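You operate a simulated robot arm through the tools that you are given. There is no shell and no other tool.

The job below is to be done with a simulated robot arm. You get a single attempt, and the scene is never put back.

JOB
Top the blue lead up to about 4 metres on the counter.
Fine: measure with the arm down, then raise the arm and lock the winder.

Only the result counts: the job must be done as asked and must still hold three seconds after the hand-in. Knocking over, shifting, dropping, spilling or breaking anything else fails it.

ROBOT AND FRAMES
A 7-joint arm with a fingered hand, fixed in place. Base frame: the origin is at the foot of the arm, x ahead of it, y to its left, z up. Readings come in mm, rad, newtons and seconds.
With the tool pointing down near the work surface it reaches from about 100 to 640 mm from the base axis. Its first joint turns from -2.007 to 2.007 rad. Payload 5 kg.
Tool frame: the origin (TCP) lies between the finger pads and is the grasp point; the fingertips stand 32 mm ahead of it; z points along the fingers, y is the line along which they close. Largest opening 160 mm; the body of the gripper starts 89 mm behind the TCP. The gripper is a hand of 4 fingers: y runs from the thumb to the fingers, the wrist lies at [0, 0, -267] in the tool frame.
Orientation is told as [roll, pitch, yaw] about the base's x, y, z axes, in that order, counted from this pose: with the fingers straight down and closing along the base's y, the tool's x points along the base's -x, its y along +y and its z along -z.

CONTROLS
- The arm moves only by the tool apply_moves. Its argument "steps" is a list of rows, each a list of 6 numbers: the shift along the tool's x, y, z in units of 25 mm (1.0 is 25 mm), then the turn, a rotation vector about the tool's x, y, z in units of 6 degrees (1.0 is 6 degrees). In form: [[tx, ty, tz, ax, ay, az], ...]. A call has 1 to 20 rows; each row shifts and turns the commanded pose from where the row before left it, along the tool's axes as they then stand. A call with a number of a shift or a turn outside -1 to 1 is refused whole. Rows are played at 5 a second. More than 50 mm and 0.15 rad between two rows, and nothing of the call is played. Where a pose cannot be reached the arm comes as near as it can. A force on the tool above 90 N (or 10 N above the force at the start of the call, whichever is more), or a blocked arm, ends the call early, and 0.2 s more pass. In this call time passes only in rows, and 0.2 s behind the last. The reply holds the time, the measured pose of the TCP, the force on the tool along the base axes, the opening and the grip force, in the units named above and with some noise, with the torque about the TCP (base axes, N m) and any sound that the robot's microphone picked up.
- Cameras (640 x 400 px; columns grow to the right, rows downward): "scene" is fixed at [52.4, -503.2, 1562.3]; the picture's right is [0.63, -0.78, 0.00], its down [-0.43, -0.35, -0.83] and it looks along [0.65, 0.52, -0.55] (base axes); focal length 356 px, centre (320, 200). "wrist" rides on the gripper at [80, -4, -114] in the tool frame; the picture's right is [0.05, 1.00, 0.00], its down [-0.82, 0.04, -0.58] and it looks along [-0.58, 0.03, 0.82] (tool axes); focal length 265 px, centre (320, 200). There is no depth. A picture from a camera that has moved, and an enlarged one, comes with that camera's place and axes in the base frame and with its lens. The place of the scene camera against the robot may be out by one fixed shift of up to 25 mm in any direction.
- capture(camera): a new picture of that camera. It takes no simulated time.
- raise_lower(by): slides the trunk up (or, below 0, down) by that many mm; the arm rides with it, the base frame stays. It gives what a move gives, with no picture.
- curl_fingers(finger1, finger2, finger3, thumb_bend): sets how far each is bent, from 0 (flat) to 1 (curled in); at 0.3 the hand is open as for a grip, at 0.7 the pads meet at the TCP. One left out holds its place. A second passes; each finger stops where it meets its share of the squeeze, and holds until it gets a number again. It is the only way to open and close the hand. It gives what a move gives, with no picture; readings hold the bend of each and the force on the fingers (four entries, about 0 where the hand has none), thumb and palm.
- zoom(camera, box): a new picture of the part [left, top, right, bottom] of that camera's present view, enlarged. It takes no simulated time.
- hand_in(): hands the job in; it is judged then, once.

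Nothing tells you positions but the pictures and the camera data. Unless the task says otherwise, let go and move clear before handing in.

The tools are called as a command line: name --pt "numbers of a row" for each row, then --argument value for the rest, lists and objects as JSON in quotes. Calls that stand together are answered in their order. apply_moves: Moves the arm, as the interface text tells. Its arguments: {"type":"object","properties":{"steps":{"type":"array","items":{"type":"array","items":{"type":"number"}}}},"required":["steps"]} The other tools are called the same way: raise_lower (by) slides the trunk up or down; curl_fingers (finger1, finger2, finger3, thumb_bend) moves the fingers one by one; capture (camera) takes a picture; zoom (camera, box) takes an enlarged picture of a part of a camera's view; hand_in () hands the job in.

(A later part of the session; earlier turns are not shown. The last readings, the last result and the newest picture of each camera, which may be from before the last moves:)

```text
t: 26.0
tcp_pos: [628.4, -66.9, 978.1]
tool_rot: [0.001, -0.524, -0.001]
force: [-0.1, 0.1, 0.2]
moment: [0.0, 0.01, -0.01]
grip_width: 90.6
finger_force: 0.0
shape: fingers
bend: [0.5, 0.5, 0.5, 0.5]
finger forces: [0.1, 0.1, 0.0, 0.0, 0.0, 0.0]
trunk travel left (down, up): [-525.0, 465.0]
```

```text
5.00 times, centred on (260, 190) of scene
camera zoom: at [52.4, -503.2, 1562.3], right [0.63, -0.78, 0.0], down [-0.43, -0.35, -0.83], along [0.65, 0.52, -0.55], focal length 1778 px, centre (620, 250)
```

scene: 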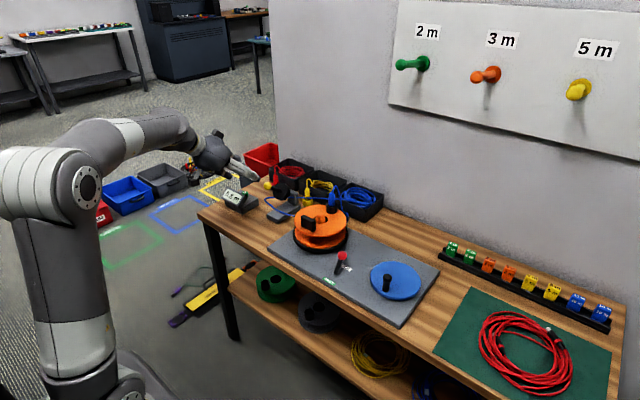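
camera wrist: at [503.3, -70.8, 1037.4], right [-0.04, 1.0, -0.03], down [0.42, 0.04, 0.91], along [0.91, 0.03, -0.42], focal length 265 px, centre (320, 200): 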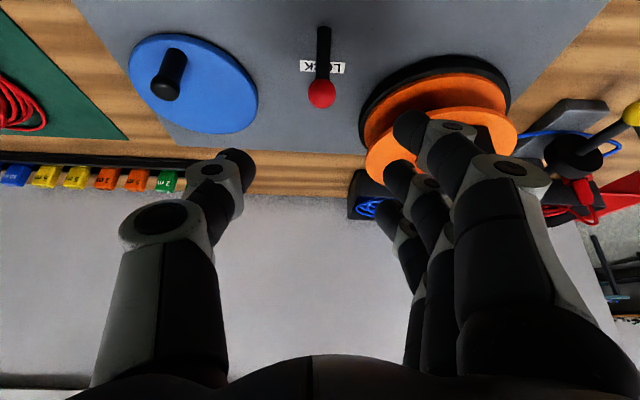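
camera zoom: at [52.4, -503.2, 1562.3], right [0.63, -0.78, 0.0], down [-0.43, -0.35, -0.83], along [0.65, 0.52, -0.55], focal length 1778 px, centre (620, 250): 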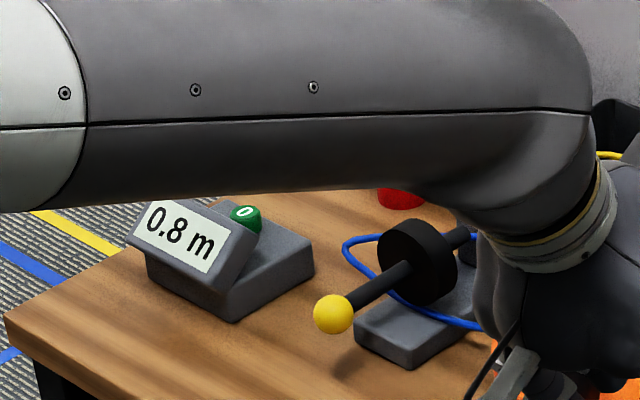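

The red ball is aligned in y. I narrow the fingers a little and descend along the tool axis to straddle it.

curl_fingers --finger1 0.57 --finger2 0.57 --finger3 0.57 --thumb_bend 0.57

apply_moves --pt "0.544 0.04 0 0 0 0" --pt "0 0 1 0 0 0" --pt "0 0 1 0 0 0" --pt "0 0 1 0 0 0" --pt "0 0 1 0 0 0"

capture --camera "wrist"

capture --camera "scene"

```text
t: 27.0
tcp_pos: [629.0, -65.4, 980.4]
tool_rot: [0.0, -0.524, 0.0]
force: [0.5, -1.1, 0.4]
moment: [0.02, 0.02, -0.02]
grip_width: 69.0
finger_force: 0.3
shape: fingers
bend: [0.56, 0.56, 0.56, 0.56]
finger forces: [0.0, 0.0, 0.0, 0.0, 0.0, 0.1]
trunk travel left (down, up): [-525.0, 465.0]
```

```text
t: 28.2
tcp_pos: [667.0, -63.8, 884.9]
tool_rot: [0.002, -0.524, -0.003]
force: [-0.6, -0.4, 0.2]
moment: [-0.01, -0.04, -0.02]
grip_width: 68.9
finger_force: 0.0
shape: fingers
bend: [0.56, 0.56, 0.56, 0.56]
finger forces: [0.1, 0.0, 0.0, 0.0, 0.1, 0.0]
trunk travel left (down, up): [-525.0, 465.0]
```

```text
taken
camera wrist: at [542.5, -69.3, 943.3], right [-0.04, 1.0, -0.03], down [0.42, 0.04, 0.91], along [0.91, 0.03, -0.42], focal length 265 px, centre (320, 200)
```

wrist: 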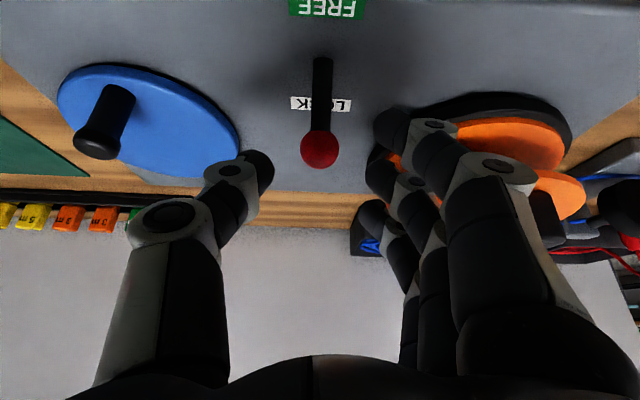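

```text
taken
```

scene: 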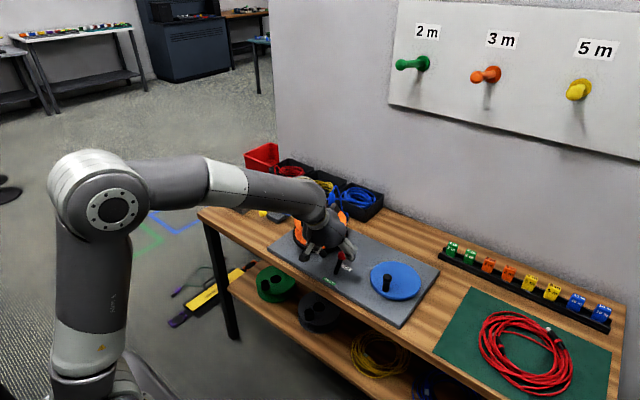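

apply_moves --pt "0.01 -0.03 0.98 0 0 0" --pt "0.01 -0.03 0.98 0 0 0"

capture --camera "wrist"

zoom --camera "scene" --box '[270, 190, 400, 290]'

```text
t: 28.8
tcp_pos: [690.9, -66.1, 843.0]
tool_rot: [0.0, -0.523, -0.001]
force: [0.0, -0.4, 0.8]
moment: [-0.02, 0.03, -0.03]
grip_width: 68.9
finger_force: 0.0
shape: fingers
bend: [0.56, 0.56, 0.56, 0.56]
finger forces: [0.0, 0.0, 0.0, 0.0, 0.0, 0.0]
trunk travel left (down, up): [-525.0, 465.0]
```

```text
taken
camera wrist: at [565.7, -70.3, 900.2], right [-0.04, 1.0, -0.03], down [0.42, 0.04, 0.91], along [0.91, 0.03, -0.42], focal length 265 px, centre (320, 200)
```

wrist: 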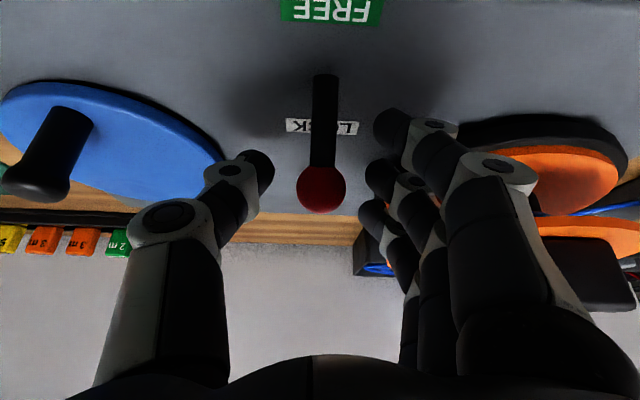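

```text
4.00 times, centred on (335, 240) of scene
camera zoom: at [52.4, -503.2, 1562.3], right [0.63, -0.78, 0.0], down [-0.43, -0.35, -0.83], along [0.65, 0.52, -0.55], focal length 1422 px, centre (260, 40)
```

zoom: 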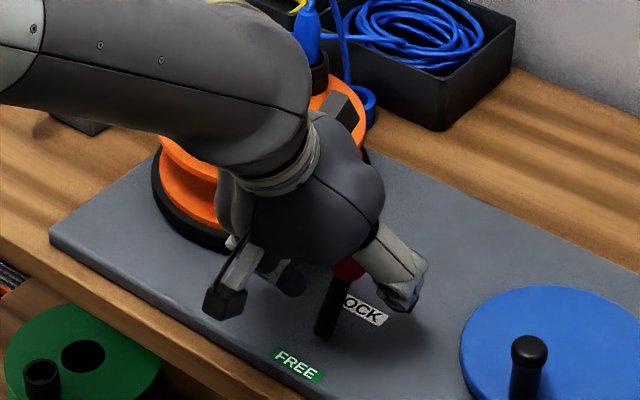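

curl_fingers --finger1 0.68 --finger2 0.68 --finger3 0.68 --thumb_bend 0.68

capture --camera "wrist"

```text
t: 29.8
tcp_pos: [691.3, -65.4, 843.7]
tool_rot: [-0.001, -0.524, -0.002]
force: [0.6, -0.3, -0.2]
moment: [0.02, 0.02, -0.04]
grip_width: 33.5
finger_force: 3.9
shape: fingers
bend: [0.67, 0.66, 0.68, 0.67]
finger forces: [1.3, 2.4, 0.0, 0.1, 4.6, 0.1]
trunk travel left (down, up): [-525.0, 465.0]
```

```text
taken
camera wrist: at [565.4, -70.3, 900.6], right [-0.04, 1.0, -0.03], down [0.42, 0.04, 0.91], along [0.91, 0.03, -0.42], focal length 265 px, centre (320, 200)
```

wrist: 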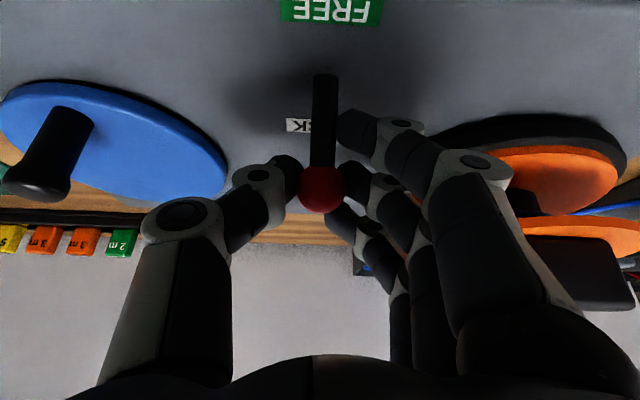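

The ball is held. I move it along the arc toward FREE (−x), half way first.

apply_moves --pt "0.175 0 -0.281 0 0 0" --pt "0.211 0 -0.251 0 0 0" --pt "0.247 0 -0.221 0 0 0" --pt "0.272 0 -0.185 0 0 0"

capture --camera "wrist"

zoom --camera "scene" --box '[270, 190, 400, 290]'

```text
t: 30.8
tcp_pos: [659.8, -67.3, 851.8]
tool_rot: [0.0, -0.523, -0.003]
force: [1.1, -1.0, -1.0]
moment: [-0.02, -0.02, 0.0]
grip_width: 30.6
finger_force: 2.2
shape: fingers
bend: [0.68, 0.66, 0.68, 0.67]
finger forces: [0.1, 1.8, 0.1, 0.0, 2.4, 0.0]
trunk travel left (down, up): [-525.0, 465.0]
```

```text
taken
camera wrist: at [533.8, -71.3, 909.3], right [-0.04, 1.0, -0.03], down [0.42, 0.04, 0.91], along [0.91, 0.03, -0.42], focal length 265 px, centre (320, 200)
```

wrist: 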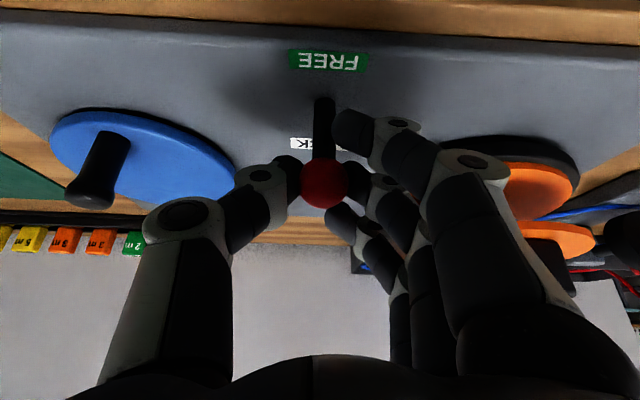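

```text
4.00 times, centred on (335, 240) of scene
camera zoom: at [52.4, -503.2, 1562.3], right [0.63, -0.78, 0.0], down [-0.43, -0.35, -0.83], along [0.65, 0.52, -0.55], focal length 1422 px, centre (260, 40)
```

zoom: 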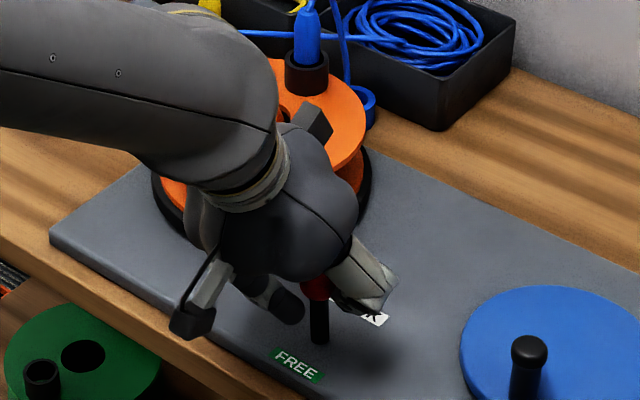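

The lever follows easily and is about upright now. I continue to the FREE end.

apply_moves --pt "0.296 0 -0.143 0 0 0" --pt "0.315 0 -0.103 0 0 0" --pt "0.323 0 -0.057 0 0 0"

capture --camera "wrist"

zoom --camera "scene" --box '[270, 190, 400, 290]'

```text
t: 31.6
tcp_pos: [636.7, -67.7, 846.4]
tool_rot: [0.0, -0.524, 0.001]
force: [3.8, -0.5, 0.0]
moment: [-0.02, -0.05, 0.01]
grip_width: 30.5
finger_force: 2.4
shape: fingers
bend: [0.68, 0.66, 0.68, 0.67]
finger forces: [0.0, 2.2, 0.0, 0.1, 2.6, 0.0]
trunk travel left (down, up): [-525.0, 465.0]
```

```text
taken
camera wrist: at [511.2, -71.0, 903.5], right [-0.04, 1.0, -0.03], down [0.42, 0.04, 0.91], along [0.91, 0.03, -0.42], focal length 265 px, centre (320, 200)
```

wrist: 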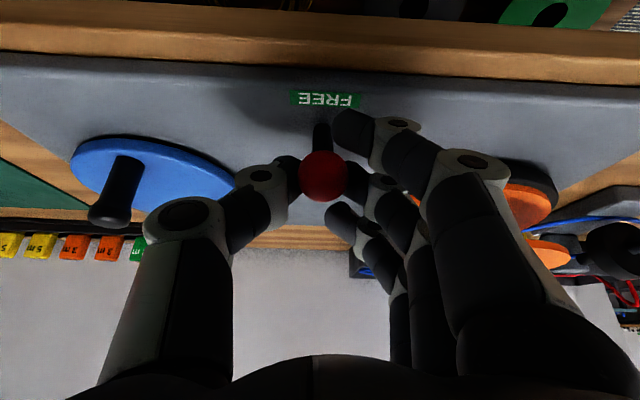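

```text
4.00 times, centred on (335, 240) of scene
camera zoom: at [52.4, -503.2, 1562.3], right [0.63, -0.78, 0.0], down [-0.43, -0.35, -0.83], along [0.65, 0.52, -0.55], focal length 1422 px, centre (260, 40)
```

zoom: 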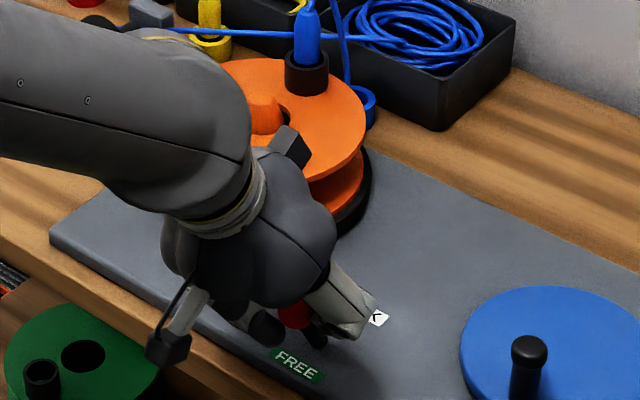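

apply_moves --pt "0.25 0 0.0 0 0 0" --pt "0.2 0 0.02 0 0 0"

capture --camera "wrist"

```text
t: 32.2
tcp_pos: [626.4, -66.3, 839.0]
tool_rot: [-0.001, -0.523, -0.003]
force: [4.2, -0.8, -0.8]
moment: [-0.03, -0.05, 0.0]
grip_width: 30.9
finger_force: 2.2
shape: fingers
bend: [0.68, 0.66, 0.68, 0.67]
finger forces: [0.0, 2.0, 0.0, 0.1, 2.9, 0.0]
trunk travel left (down, up): [-525.0, 465.0]
```

```text
taken
camera wrist: at [501.5, -71.2, 896.7], right [-0.04, 1.0, -0.03], down [0.42, 0.04, 0.91], along [0.91, 0.03, -0.42], focal length 265 px, centre (320, 200)
```

wrist: 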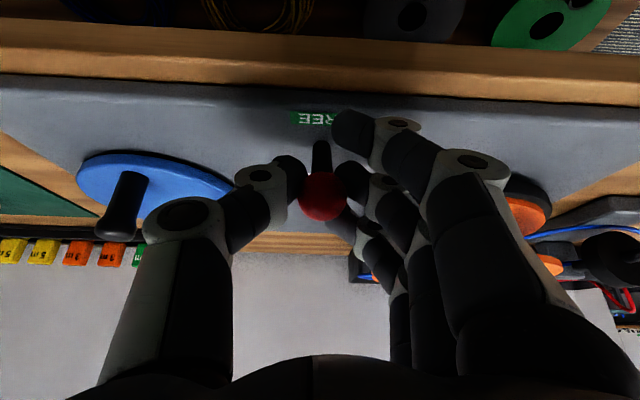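

apply_moves --pt "0.26 0 -0.15 0 0 0"

capture --camera "wrist"

zoom --camera "scene" --box '[270, 190, 400, 290]'

```text
t: 32.6
tcp_pos: [617.8, -66.5, 838.4]
tool_rot: [0.0, -0.521, 0.0]
force: [1.5, -1.3, -1.5]
moment: [-0.01, 0.03, 0.01]
grip_width: 30.4
finger_force: 2.1
shape: fingers
bend: [0.68, 0.66, 0.68, 0.67]
finger forces: [0.0, 1.8, 0.0, 0.0, 2.1, 0.0]
trunk travel left (down, up): [-525.0, 465.0]
```

```text
taken
camera wrist: at [493.3, -71.1, 896.7], right [-0.04, 1.0, -0.03], down [0.42, 0.04, 0.91], along [0.91, 0.03, -0.42], focal length 265 px, centre (320, 200)
```

wrist: 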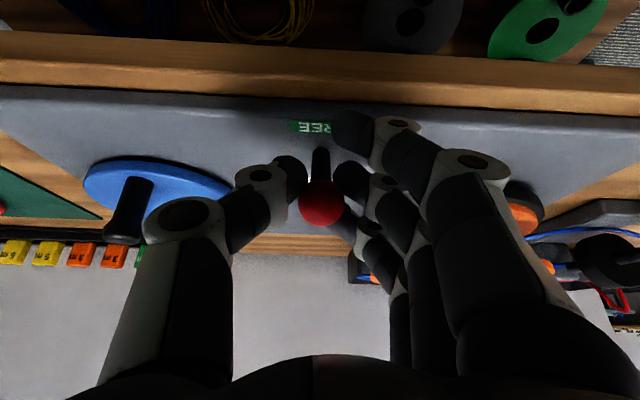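

```text
4.00 times, centred on (335, 240) of scene
camera zoom: at [52.4, -503.2, 1562.3], right [0.63, -0.78, 0.0], down [-0.43, -0.35, -0.83], along [0.65, 0.52, -0.55], focal length 1422 px, centre (260, 40)
```

zoom: 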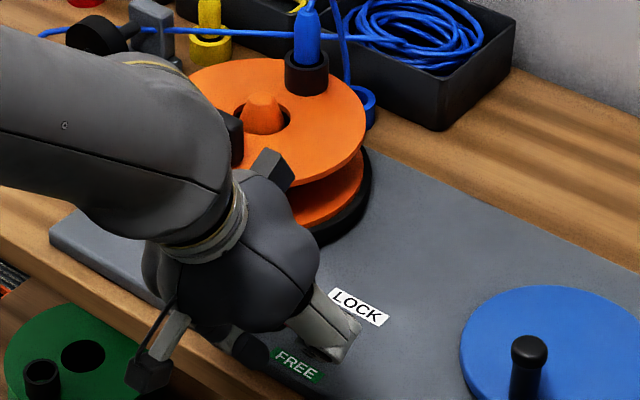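

The ball now slips in the pads, so the lever seems to be at its FREE end. I release, back out and check.

curl_fingers --finger1 0.5 --finger2 0.5 --finger3 0.5 --thumb_bend 0.5

apply_moves --pt "0 0 -1 0 0 0" --pt "0 0 -1 0 0 0" --pt "0 0 -1 0 0 0" --pt "0 0 -1 0 0 0" --pt "0 0 -1 0 0 0"

capture --camera "wrist"

zoom --camera "scene" --box '[270, 190, 400, 290]'

```text
t: 33.6
tcp_pos: [617.9, -65.7, 840.3]
tool_rot: [0.0, -0.523, 0.0]
force: [0.2, 0.5, 0.1]
moment: [-0.02, 0.02, -0.02]
grip_width: 90.2
finger_force: 0.1
shape: fingers
bend: [0.5, 0.5, 0.5, 0.5]
finger forces: [0.0, 0.0, 0.1, 0.0, 0.0, 0.1]
trunk travel left (down, up): [-525.0, 465.0]
```

```text
t: 34.8
tcp_pos: [554.4, -64.6, 949.4]
tool_rot: [0.0, -0.523, -0.001]
force: [-0.2, 1.1, -0.2]
moment: [0.03, 0.02, 0.01]
grip_width: 90.5
finger_force: 0.1
shape: fingers
bend: [0.5, 0.5, 0.5, 0.5]
finger forces: [0.0, 0.1, 0.0, 0.0, 0.0, 0.0]
trunk travel left (down, up): [-525.0, 465.0]
```

```text
taken
camera wrist: at [429.0, -70.4, 1007.0], right [-0.04, 1.0, -0.03], down [0.42, 0.04, 0.91], along [0.91, 0.03, -0.42], focal length 265 px, centre (320, 200)
```

wrist: 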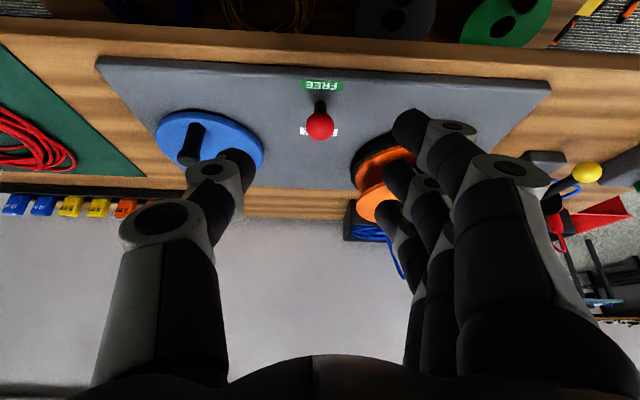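

```text
4.00 times, centred on (335, 240) of scene
camera zoom: at [52.4, -503.2, 1562.3], right [0.63, -0.78, 0.0], down [-0.43, -0.35, -0.83], along [0.65, 0.52, -0.55], focal length 1422 px, centre (260, 40)
```

zoom: 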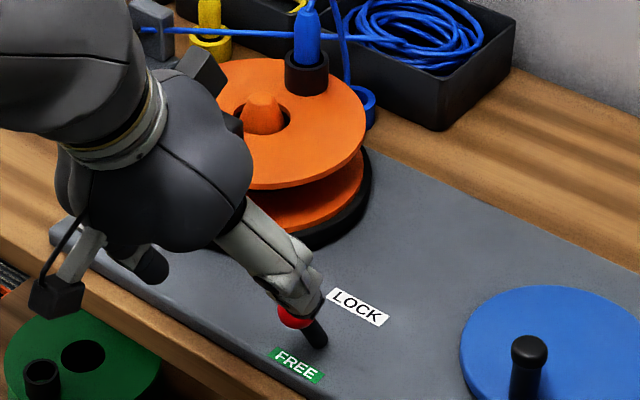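

The lever is now at FREE (ball at x≈635, mirrored from LOCK). Next I stage above the crank peg and look at the crank closely.

apply_moves --pt "-0.495 -0.996 0.204 0 0 0" --pt "-0.495 -0.996 0.204 0 0 0" --pt "-0.495 -0.996 0.204 0 0 0" --pt "-0.495 -0.996 0.204 0 0 0" --pt "-0.495 -0.996 0.204 0 0 0" --pt "-0.495 -0.996 0.204 0 0 0"

curl_fingers --finger1 1.0 --finger2 0.5 --finger3 0.5 --thumb_bend 0.5

capture --camera "wrist"

capture --camera "scene"

```text
t: 36.2
tcp_pos: [637.2, -216.6, 958.4]
tool_rot: [0.001, -0.524, -0.001]
force: [-0.4, 0.0, 0.0]
moment: [0.02, 0.0, 0.01]
grip_width: 90.9
finger_force: 0.0
shape: fingers
bend: [0.5, 0.5, 0.5, 0.5]
finger forces: [0.0, 0.0, 0.0, 0.0, 0.0, 0.1]
trunk travel left (down, up): [-525.0, 465.0]
```

```text
t: 37.2
tcp_pos: [634.9, -216.3, 958.7]
tool_rot: [0.0, -0.524, -0.001]
force: [0.2, -1.4, 0.0]
moment: [0.0, 0.0, -0.01]
grip_width: 61.7
finger_force: 0.1
shape: fingers
bend: [1.0, 0.5, 0.5, 0.5]
finger forces: [0.0, 0.1, 0.0, 0.0, 0.0, 0.1]
trunk travel left (down, up): [-525.0, 465.0]
```

```text
taken
camera wrist: at [510.6, -221.3, 1015.4], right [-0.04, 1.0, -0.03], down [0.42, 0.04, 0.91], along [0.91, 0.03, -0.42], focal length 265 px, centre (320, 200)
```

wrist: 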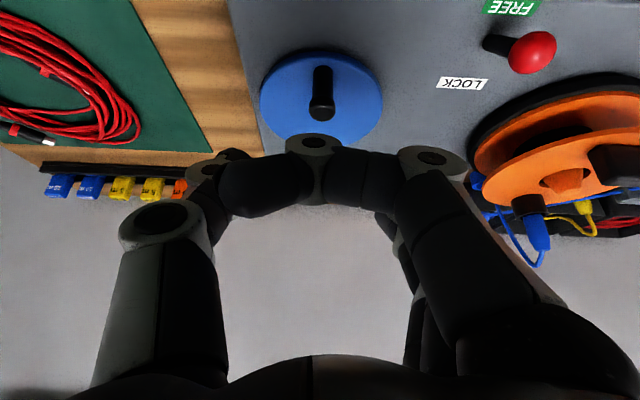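

```text
taken
```

scene: 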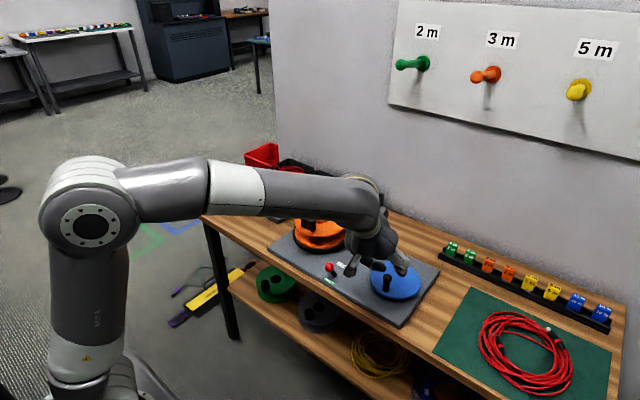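

The forearm is hiding the counter from the scene camera, so I will raise the hand and lower the trunk a little more; finger1 is folded out of the way for the peg grip. Then I re-measure the crank.

apply_moves --pt "-0.5 0 -0.866 0 0 0" --pt "-0.5 0 -0.866 0 0 0" --pt "-0.5 0 -0.866 0 0 0" --pt "-0.5 0 -0.866 0 0 0" --pt "-0.5 0 -0.866 0 0 0"

raise_lower --by -125

capture --camera "scene"

zoom --camera "wrist" --box '[240, 30, 400, 160]'

```text
t: 38.4
tcp_pos: [636.1, -214.8, 1083.6]
tool_rot: [-0.001, -0.525, -0.001]
force: [-0.2, 0.0, 0.2]
moment: [0.01, 0.04, -0.01]
grip_width: 61.8
finger_force: 0.1
shape: fingers
bend: [1.0, 0.5, 0.5, 0.5]
finger forces: [0.0, 0.0, 0.0, 0.1, 0.0, 0.1]
trunk travel left (down, up): [-525.0, 465.0]
```

```text
t: 39.9
tcp_pos: [635.4, -215.4, 959.7]
tool_rot: [0.0, -0.522, 0.001]
force: [0.0, -0.5, -0.2]
moment: [0.02, 0.0, 0.0]
grip_width: 62.0
finger_force: 0.1
shape: fingers
bend: [1.0, 0.5, 0.5, 0.5]
finger forces: [0.0, 0.1, 0.1, 0.1, 0.0, 0.0]
trunk travel left (down, up): [-400.0, 590.0]
```

```text
taken
```

scene: 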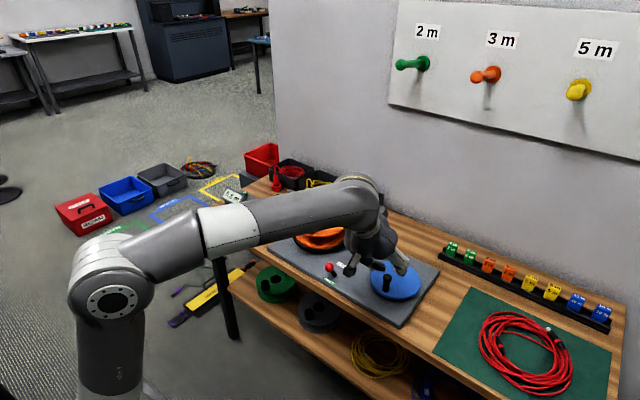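

```text
3.08 times, centred on (320, 95) of wrist
camera zoom: at [510.4, -220.3, 1016.0], right [-0.04, 1.0, -0.03], down [0.42, 0.04, 0.91], along [0.91, 0.03, -0.42], focal length 817 px, centre (320, 523)
```

zoom: 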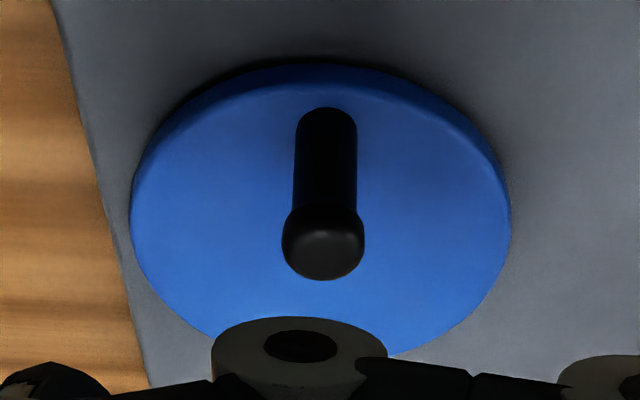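

I have the peg at about (693, −215, top 844) and the disc centre at about (748, −216). I descend along the tool axis to straddle the peg.

apply_moves --pt "0.518 0 0 0 0 0" --pt "0 0 1 0 0 0" --pt "0 0 1 0 0 0" --pt "0 0 1 0 0 0" --pt "0 0 1 0 0 0"

capture --camera "wrist"

zoom --camera "scene" --box '[320, 200, 460, 320]'

zoom --camera "scene" --box '[200, 150, 300, 230]'

```text
t: 41.1
tcp_pos: [675.5, -215.4, 865.1]
tool_rot: [0.0, -0.524, -0.001]
force: [-0.1, 0.7, 0.0]
moment: [-0.02, -0.02, 0.02]
grip_width: 61.8
finger_force: 0.0
shape: fingers
bend: [1.0, 0.5, 0.5, 0.5]
finger forces: [0.0, 0.0, 0.1, 0.0, 0.0, 0.0]
trunk travel left (down, up): [-400.0, 590.0]
```

```text
taken
camera wrist: at [549.1, -220.0, 922.8], right [-0.04, 1.0, -0.03], down [0.42, 0.04, 0.91], along [0.91, 0.03, -0.42], focal length 265 px, centre (320, 200)
```

wrist: 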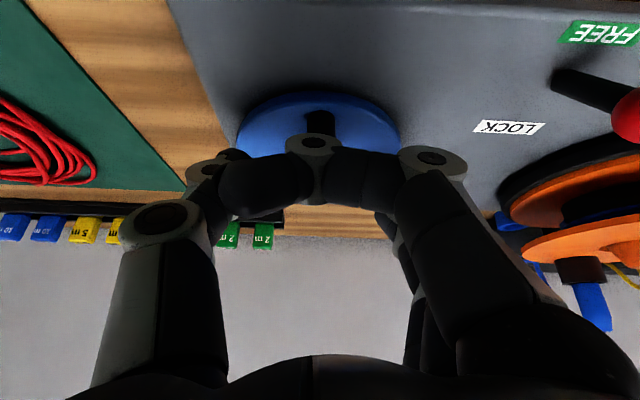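

```text
3.33 times, centred on (390, 260) of scene
camera zoom: at [52.4, -503.2, 1562.3], right [0.63, -0.78, 0.0], down [-0.43, -0.35, -0.83], along [0.65, 0.52, -0.55], focal length 1185 px, centre (87, 0)
```

zoom: 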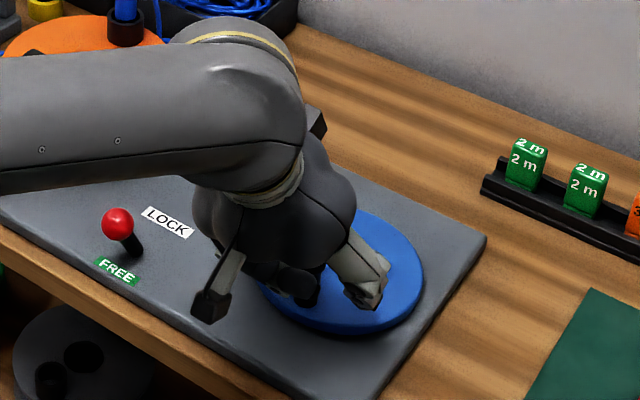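

```text
5.00 times, centred on (250, 190) of scene
camera zoom: at [52.4, -503.2, 1562.3], right [0.63, -0.78, 0.0], down [-0.43, -0.35, -0.83], along [0.65, 0.52, -0.55], focal length 1778 px, centre (670, 250)
```

zoom: 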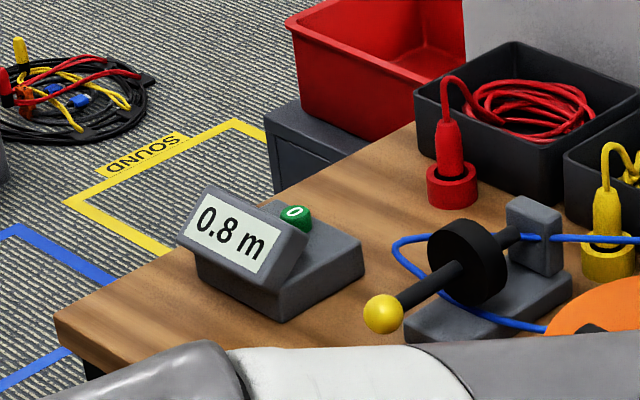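

apply_moves --pt "0.0 0 0.7 0 0 0" --pt "0.0 0 0.7 0 0 0"

curl_fingers --finger2 0.7 --finger3 0.7 --thumb_bend 0.7

capture --camera "wrist"

zoom --camera "scene" --box '[320, 200, 460, 320]'

```text
t: 41.7
tcp_pos: [691.1, -215.3, 834.8]
tool_rot: [-0.002, -0.522, -0.001]
force: [0.3, -0.8, 0.1]
moment: [0.0, -0.02, 0.02]
grip_width: 61.7
finger_force: 0.1
shape: fingers
bend: [1.0, 0.5, 0.5, 0.5]
finger forces: [0.0, 0.0, 0.0, 0.1, 0.0, 0.0]
trunk travel left (down, up): [-400.0, 590.0]
```

```text
t: 42.7
tcp_pos: [691.8, -215.1, 834.4]
tool_rot: [-0.001, -0.523, -0.001]
force: [2.8, -2.8, -2.2]
moment: [-0.06, -0.03, 0.04]
grip_width: 51.6
finger_force: 5.1
shape: fingers
bend: [1.0, 0.67, 0.7, 0.68]
finger forces: [0.0, 3.2, 0.0, 0.0, 6.3, 0.0]
trunk travel left (down, up): [-400.0, 590.0]
```

```text
taken
camera wrist: at [566.6, -219.4, 892.5], right [-0.04, 1.0, -0.03], down [0.42, 0.04, 0.91], along [0.91, 0.03, -0.42], focal length 265 px, centre (320, 200)
```

wrist: 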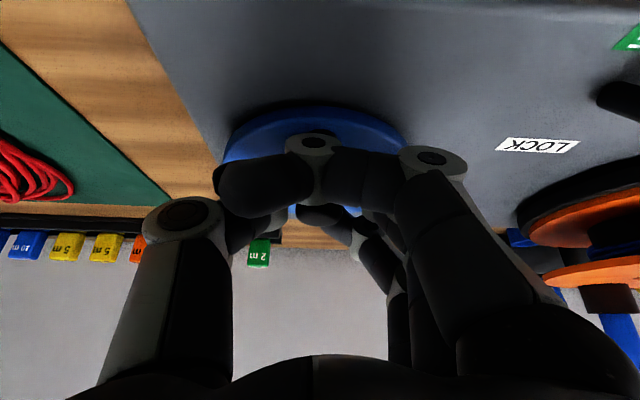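

```text
3.33 times, centred on (390, 260) of scene
camera zoom: at [52.4, -503.2, 1562.3], right [0.63, -0.78, 0.0], down [-0.43, -0.35, -0.83], along [0.65, 0.52, -0.55], focal length 1185 px, centre (87, 0)
```

zoom: 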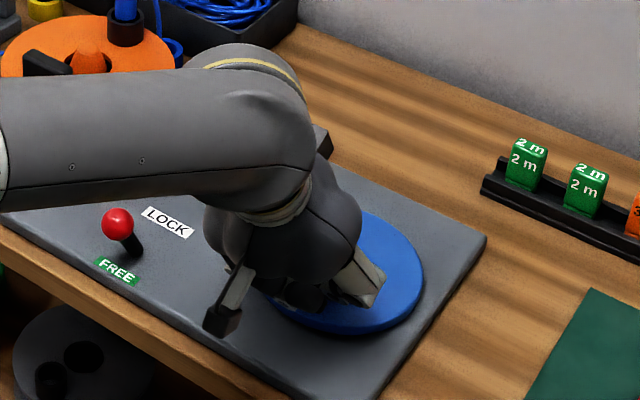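

The peg is gripped (finger2 and thumb carry load, finger1 and finger3 cage it). I try a first 45° clockwise (from above) and check the reel and counter.

apply_moves --pt "-0.065 0.569 0.037 0 0 0" --pt "-0.19 0.531 0.11 0 0 0" --pt "-0.303 0.456 0.175 0 0 0"

capture --camera "wrist"

zoom --camera "scene" --box '[200, 150, 440, 320]'

```text
t: 43.5
tcp_pos: [706.6, -185.2, 836.1]
tool_rot: [-0.006, -0.524, -0.006]
force: [-3.9, -42.3, 0.5]
moment: [0.0, 0.01, 0.08]
grip_width: 56.8
finger_force: 17.8
shape: fingers
bend: [1.0, 0.7, 0.7, 0.64]
finger forces: [0.0, 0.0, 0.0, 0.0, 35.6, 0.0]
trunk travel left (down, up): [-400.0, 590.0]
```

```text
taken
camera wrist: at [581.5, -188.8, 893.7], right [-0.04, 1.0, -0.03], down [0.42, 0.04, 0.91], along [0.91, 0.02, -0.42], focal length 265 px, centre (320, 200)
```

wrist: 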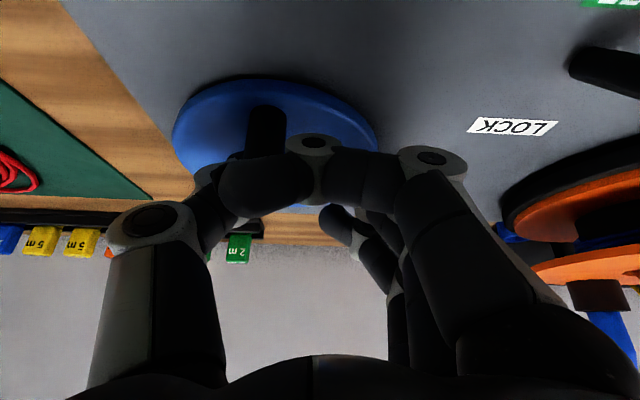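

```text
2.35 times, centred on (320, 235) of scene
camera zoom: at [52.4, -503.2, 1562.3], right [0.63, -0.78, 0.0], down [-0.43, -0.35, -0.83], along [0.65, 0.52, -0.55], focal length 837 px, centre (320, 118)
```

zoom: 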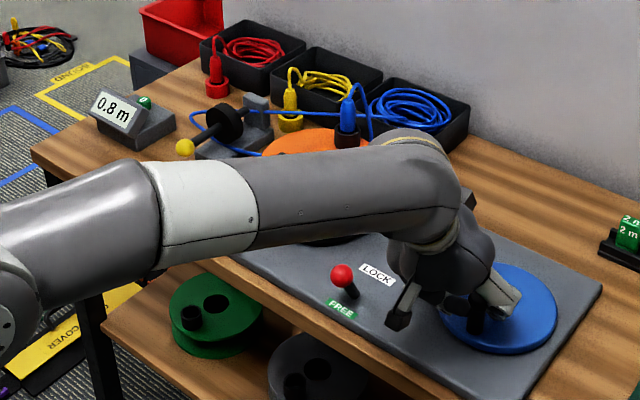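

The peg resisted (about 42 N) and nothing turned, so I undo that move right away and reconsider the direction.

apply_moves --pt "0.303 -0.456 -0.175 0 0 0" --pt "0.19 -0.531 -0.11 0 0 0" --pt "0.065 -0.569 -0.037 0 0 0"

capture --camera "wrist"

zoom --camera "scene" --box '[200, 150, 440, 320]'

```text
t: 44.3
tcp_pos: [690.8, -214.2, 833.6]
tool_rot: [0.007, -0.52, -0.006]
force: [7.5, -1.0, -1.5]
moment: [0.03, -0.12, -0.01]
grip_width: 51.4
finger_force: 4.3
shape: fingers
bend: [1.0, 0.67, 0.7, 0.68]
finger forces: [0.0, 4.4, 0.0, 0.1, 3.9, 0.1]
trunk travel left (down, up): [-400.0, 590.0]
```

```text
taken
camera wrist: at [566.2, -218.9, 890.8], right [-0.04, 1.0, -0.02], down [0.42, 0.04, 0.91], along [0.91, 0.03, -0.42], focal length 265 px, centre (320, 200)
```

wrist: 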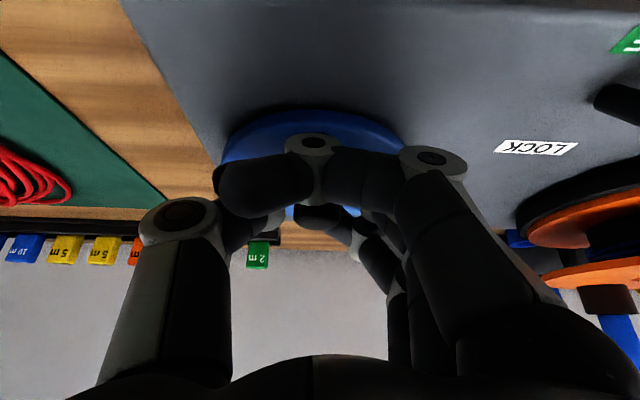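

```text
2.35 times, centred on (320, 235) of scene
camera zoom: at [52.4, -503.2, 1562.3], right [0.63, -0.78, 0.0], down [-0.43, -0.35, -0.83], along [0.65, 0.52, -0.55], focal length 837 px, centre (320, 118)
```

zoom: 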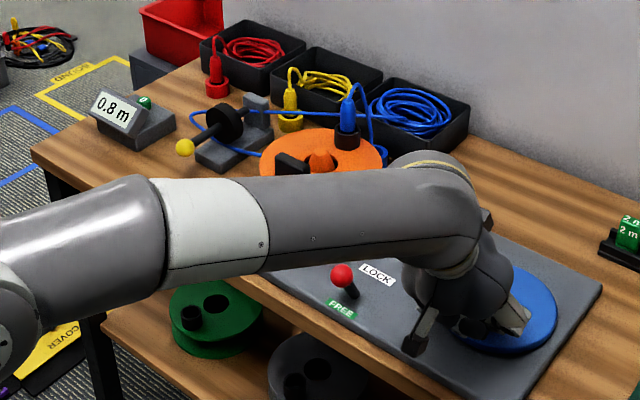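

Back where I started with the peg still held. Now a small 15° test the other way (counter-clockwise from above).

apply_moves --pt "-0.03 -0.285 0.017 0 0 0" --pt "-0.05 -0.285 0.03 0 0 0"

zoom --camera "scene" --box '[200, 150, 440, 320]'

capture --camera "wrist"

```text
t: 44.9
tcp_pos: [693.7, -230.3, 835.5]
tool_rot: [0.0, -0.524, 0.0]
force: [1.1, 3.5, -0.9]
moment: [0.01, -0.06, 0.0]
grip_width: 50.4
finger_force: 2.7
shape: fingers
bend: [1.0, 0.66, 0.7, 0.7]
finger forces: [0.0, 4.0, 0.1, 0.0, 1.0, 0.0]
trunk travel left (down, up): [-400.0, 590.0]
```

```text
2.35 times, centred on (320, 235) of scene
camera zoom: at [52.4, -503.2, 1562.3], right [0.63, -0.78, 0.0], down [-0.43, -0.35, -0.83], along [0.65, 0.52, -0.55], focal length 837 px, centre (320, 118)
```

zoom: 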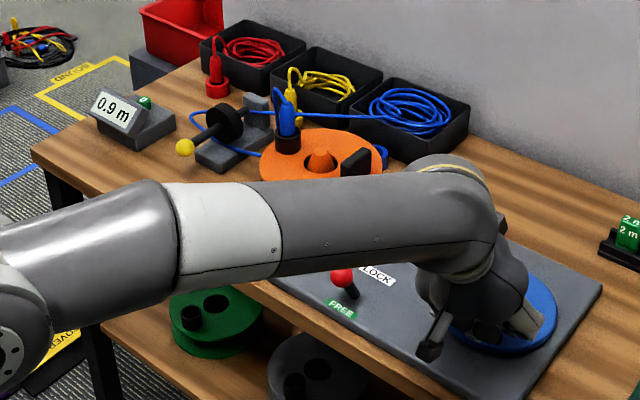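

```text
taken
camera wrist: at [568.6, -234.6, 892.3], right [-0.04, 1.0, -0.03], down [0.42, 0.04, 0.91], along [0.91, 0.03, -0.42], focal length 265 px, centre (320, 200)
```

wrist: 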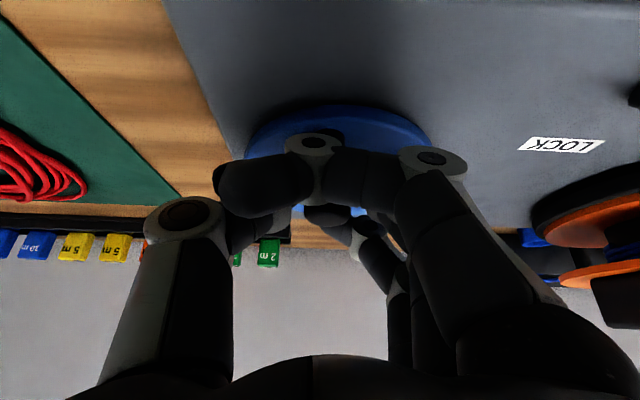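

That is the right direction: the counter went to 0.9 m and the reel turned, geared up several times. I continue slowly counter-clockwise by 30°.

apply_moves --pt "-0.095 -0.266 0.055 0 0 0" --pt "-0.095 -0.266 0.055 0 0 0" --pt "-0.151 -0.228 0.087 0 0 0" --pt "-0.151 -0.228 0.087 0 0 0"

zoom --camera "scene" --box '[200, 150, 440, 320]'

capture --camera "wrist"

```text
t: 45.9
tcp_pos: [709.6, -255.5, 835.4]
tool_rot: [0.0, -0.525, 0.001]
force: [7.6, 0.6, -1.7]
moment: [-0.03, -0.1, -0.01]
grip_width: 50.7
finger_force: 3.6
shape: fingers
bend: [1.0, 0.67, 0.7, 0.7]
finger forces: [0.1, 4.8, 0.0, 0.0, 2.8, 0.1]
trunk travel left (down, up): [-400.0, 590.0]
```

```text
2.35 times, centred on (320, 235) of scene
camera zoom: at [52.4, -503.2, 1562.3], right [0.63, -0.78, 0.0], down [-0.43, -0.35, -0.83], along [0.65, 0.52, -0.55], focal length 837 px, centre (320, 118)
```

zoom: 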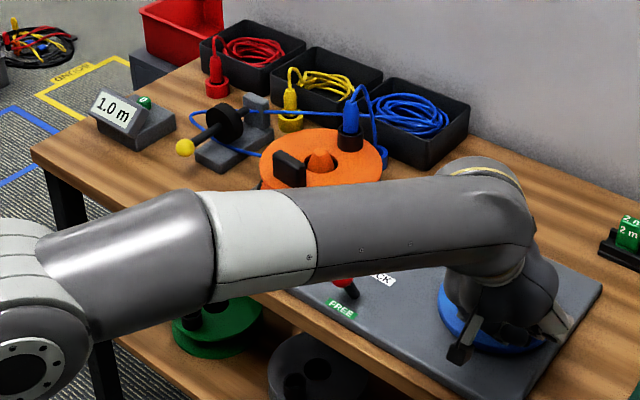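

```text
taken
camera wrist: at [584.0, -259.9, 892.4], right [-0.04, 1.0, -0.03], down [0.42, 0.04, 0.91], along [0.91, 0.03, -0.42], focal length 265 px, centre (320, 200)
```

wrist: 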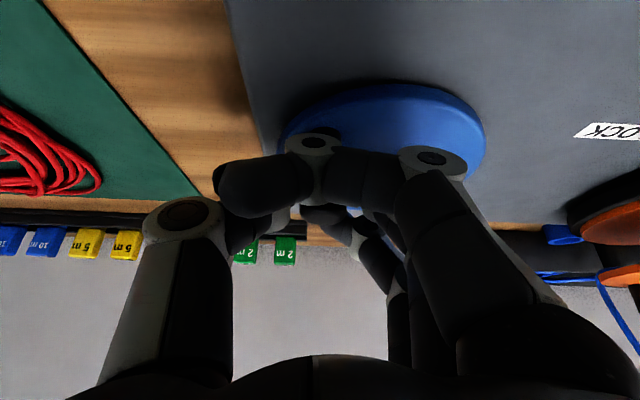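

Counter 1.0 m after ~46° of crank. I continue another 45° and keep checking.

apply_moves --pt "-0.1975 -0.174 0.114 0 0 0" --pt "-0.1975 -0.174 0.114 0 0 0" --pt "-0.23 -0.11 0.133 0 0 0" --pt "-0.23 -0.11 0.133 0 0 0" --pt "-0.246 -0.038 0.142 0 0 0" --pt "-0.246 -0.038 0.142 0 0 0"

zoom --camera "scene" --box '[200, 150, 440, 320]'

capture --camera "wrist"

```text
t: 47.3
tcp_pos: [748.2, -269.0, 833.9]
tool_rot: [0.0, -0.525, -0.001]
force: [0.0, -0.6, 0.0]
moment: [0.01, 0.0, 0.01]
grip_width: 51.0
finger_force: 0.0
shape: fingers
bend: [1.0, 0.7, 0.7, 0.7]
finger forces: [0.2, 0.0, 0.0, 0.0, 0.0, 0.1]
trunk travel left (down, up): [-400.0, 590.0]
```

```text
2.35 times, centred on (320, 235) of scene
camera zoom: at [52.4, -503.2, 1562.3], right [0.63, -0.78, 0.0], down [-0.43, -0.35, -0.83], along [0.65, 0.52, -0.55], focal length 837 px, centre (320, 118)
```

zoom: 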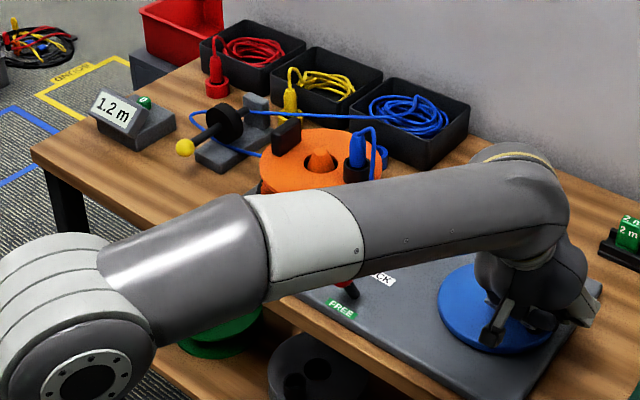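

```text
taken
camera wrist: at [622.7, -273.7, 892.7], right [-0.05, 1.0, -0.03], down [0.42, 0.04, 0.91], along [0.91, 0.03, -0.42], focal length 265 px, centre (320, 200)
```

wrist: 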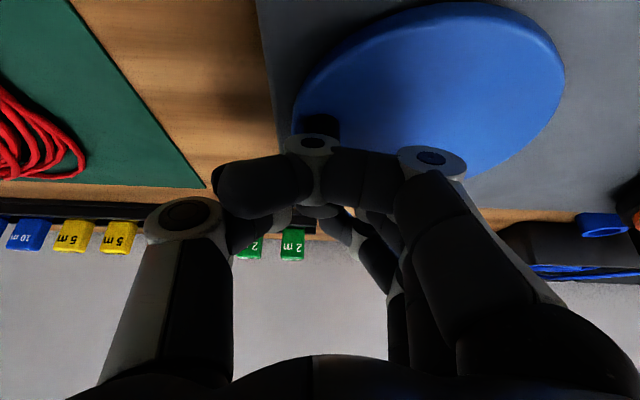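

Counter 1.2 m, but the peg slipped back out of the light grip (it is now ~10 mm behind the TCP, near (738, −272)). I reopen, re-centre on it and squeeze harder.

curl_fingers --finger2 0.5 --finger3 0.5 --thumb_bend 0.5

zoom --camera "wrist" --box '[240, 60, 440, 200]'

zoom --camera "scene" --box '[360, 210, 460, 310]'

```text
t: 48.3
tcp_pos: [746.4, -270.8, 835.9]
tool_rot: [0.0, -0.524, -0.002]
force: [-0.9, 0.2, -0.3]
moment: [0.02, -0.04, -0.02]
grip_width: 62.3
finger_force: 0.1
shape: fingers
bend: [1.0, 0.5, 0.5, 0.5]
finger forces: [0.0, 0.0, 0.0, 0.0, 0.0, 0.0]
trunk travel left (down, up): [-400.0, 590.0]
```

```text
2.86 times, centred on (340, 130) of wrist
camera zoom: at [621.7, -275.0, 892.7], right [-0.04, 1.0, -0.03], down [0.42, 0.04, 0.91], along [0.91, 0.03, -0.42], focal length 758 px, centre (263, 400)
```

zoom: 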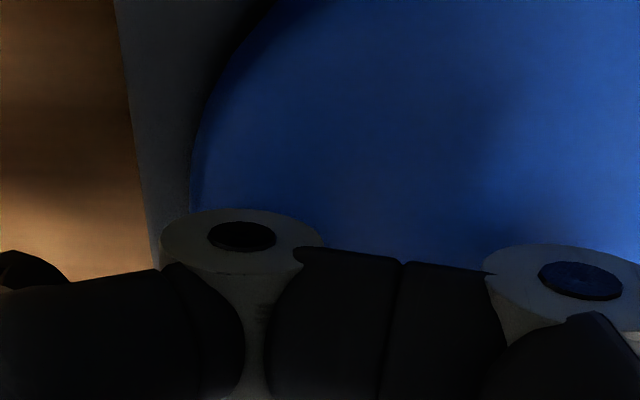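

```text
4.00 times, centred on (410, 260) of scene
camera zoom: at [52.4, -503.2, 1562.3], right [0.63, -0.78, 0.0], down [-0.43, -0.35, -0.83], along [0.65, 0.52, -0.55], focal length 1422 px, centre (-40, -40)
```

zoom: 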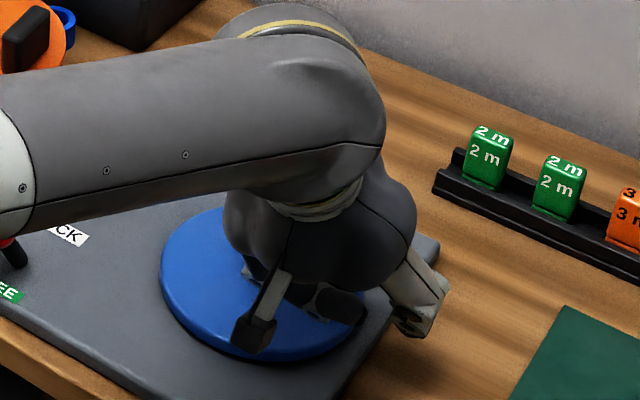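

capture --camera "scene"

zoom --camera "scene" --box '[200, 150, 380, 280]'

capture --camera "wrist"

```text
taken
```

scene: 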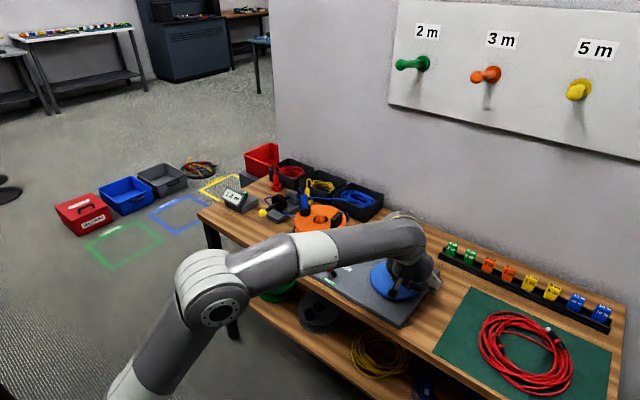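

```text
3.08 times, centred on (290, 215) of scene
camera zoom: at [52.4, -503.2, 1562.3], right [0.63, -0.78, 0.0], down [-0.43, -0.35, -0.83], along [0.65, 0.52, -0.55], focal length 1094 px, centre (412, 154)
```

zoom: 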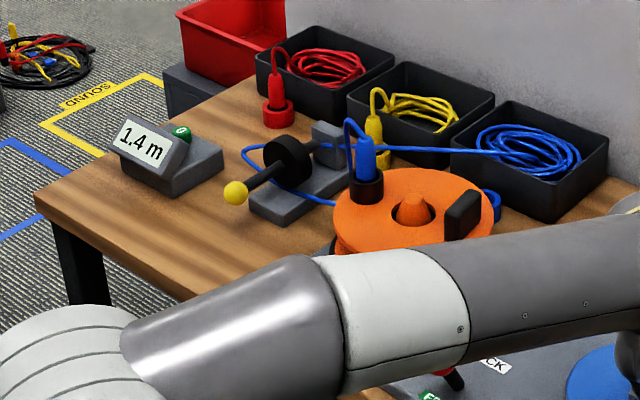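

```text
taken
camera wrist: at [621.7, -275.0, 892.7], right [-0.04, 1.0, -0.03], down [0.42, 0.04, 0.91], along [0.91, 0.03, -0.42], focal length 265 px, centre (320, 200)
```

wrist: 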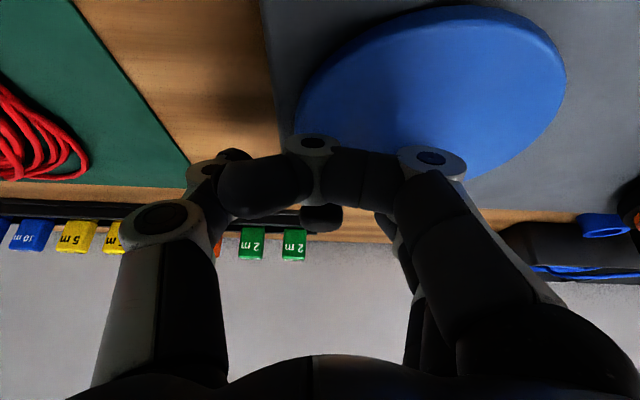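

The counter reads 1.4 m now; the reel coasted on after the peg slipped, and the peg sits at about (756, −269). I let a second pass to see whether it is still moving.

curl_fingers --finger2 0.5

zoom --camera "scene" --box '[200, 150, 380, 280]'

zoom --camera "wrist" --box '[220, 120, 420, 260]'

```text
t: 49.3
tcp_pos: [747.0, -270.0, 834.3]
tool_rot: [0.0, -0.524, 0.0]
force: [0.9, -0.5, -0.5]
moment: [0.01, 0.04, 0.0]
grip_width: 62.3
finger_force: 0.0
shape: fingers
bend: [1.0, 0.5, 0.5, 0.5]
finger forces: [0.0, 0.1, 0.1, 0.0, 0.0, 0.0]
trunk travel left (down, up): [-400.0, 590.0]
```

```text
3.08 times, centred on (290, 215) of scene
camera zoom: at [52.4, -503.2, 1562.3], right [0.63, -0.78, 0.0], down [-0.43, -0.35, -0.83], along [0.65, 0.52, -0.55], focal length 1094 px, centre (412, 154)
```

zoom: 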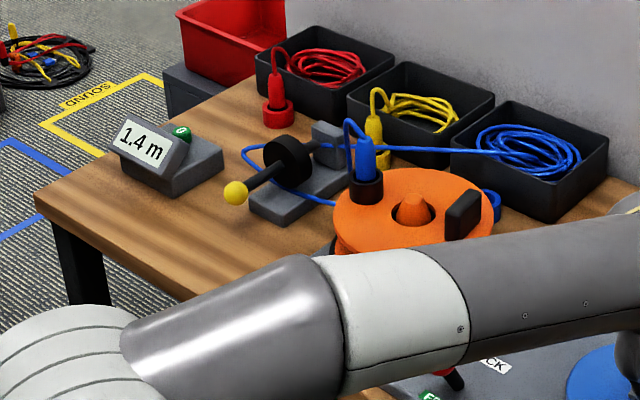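

```text
2.86 times, centred on (320, 190) of wrist
camera zoom: at [621.7, -274.9, 892.7], right [-0.04, 1.0, -0.03], down [0.42, 0.04, 0.91], along [0.91, 0.03, -0.42], focal length 758 px, centre (320, 229)
```

zoom: 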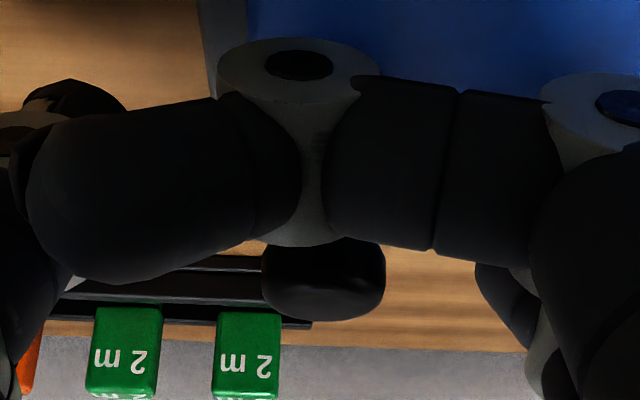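

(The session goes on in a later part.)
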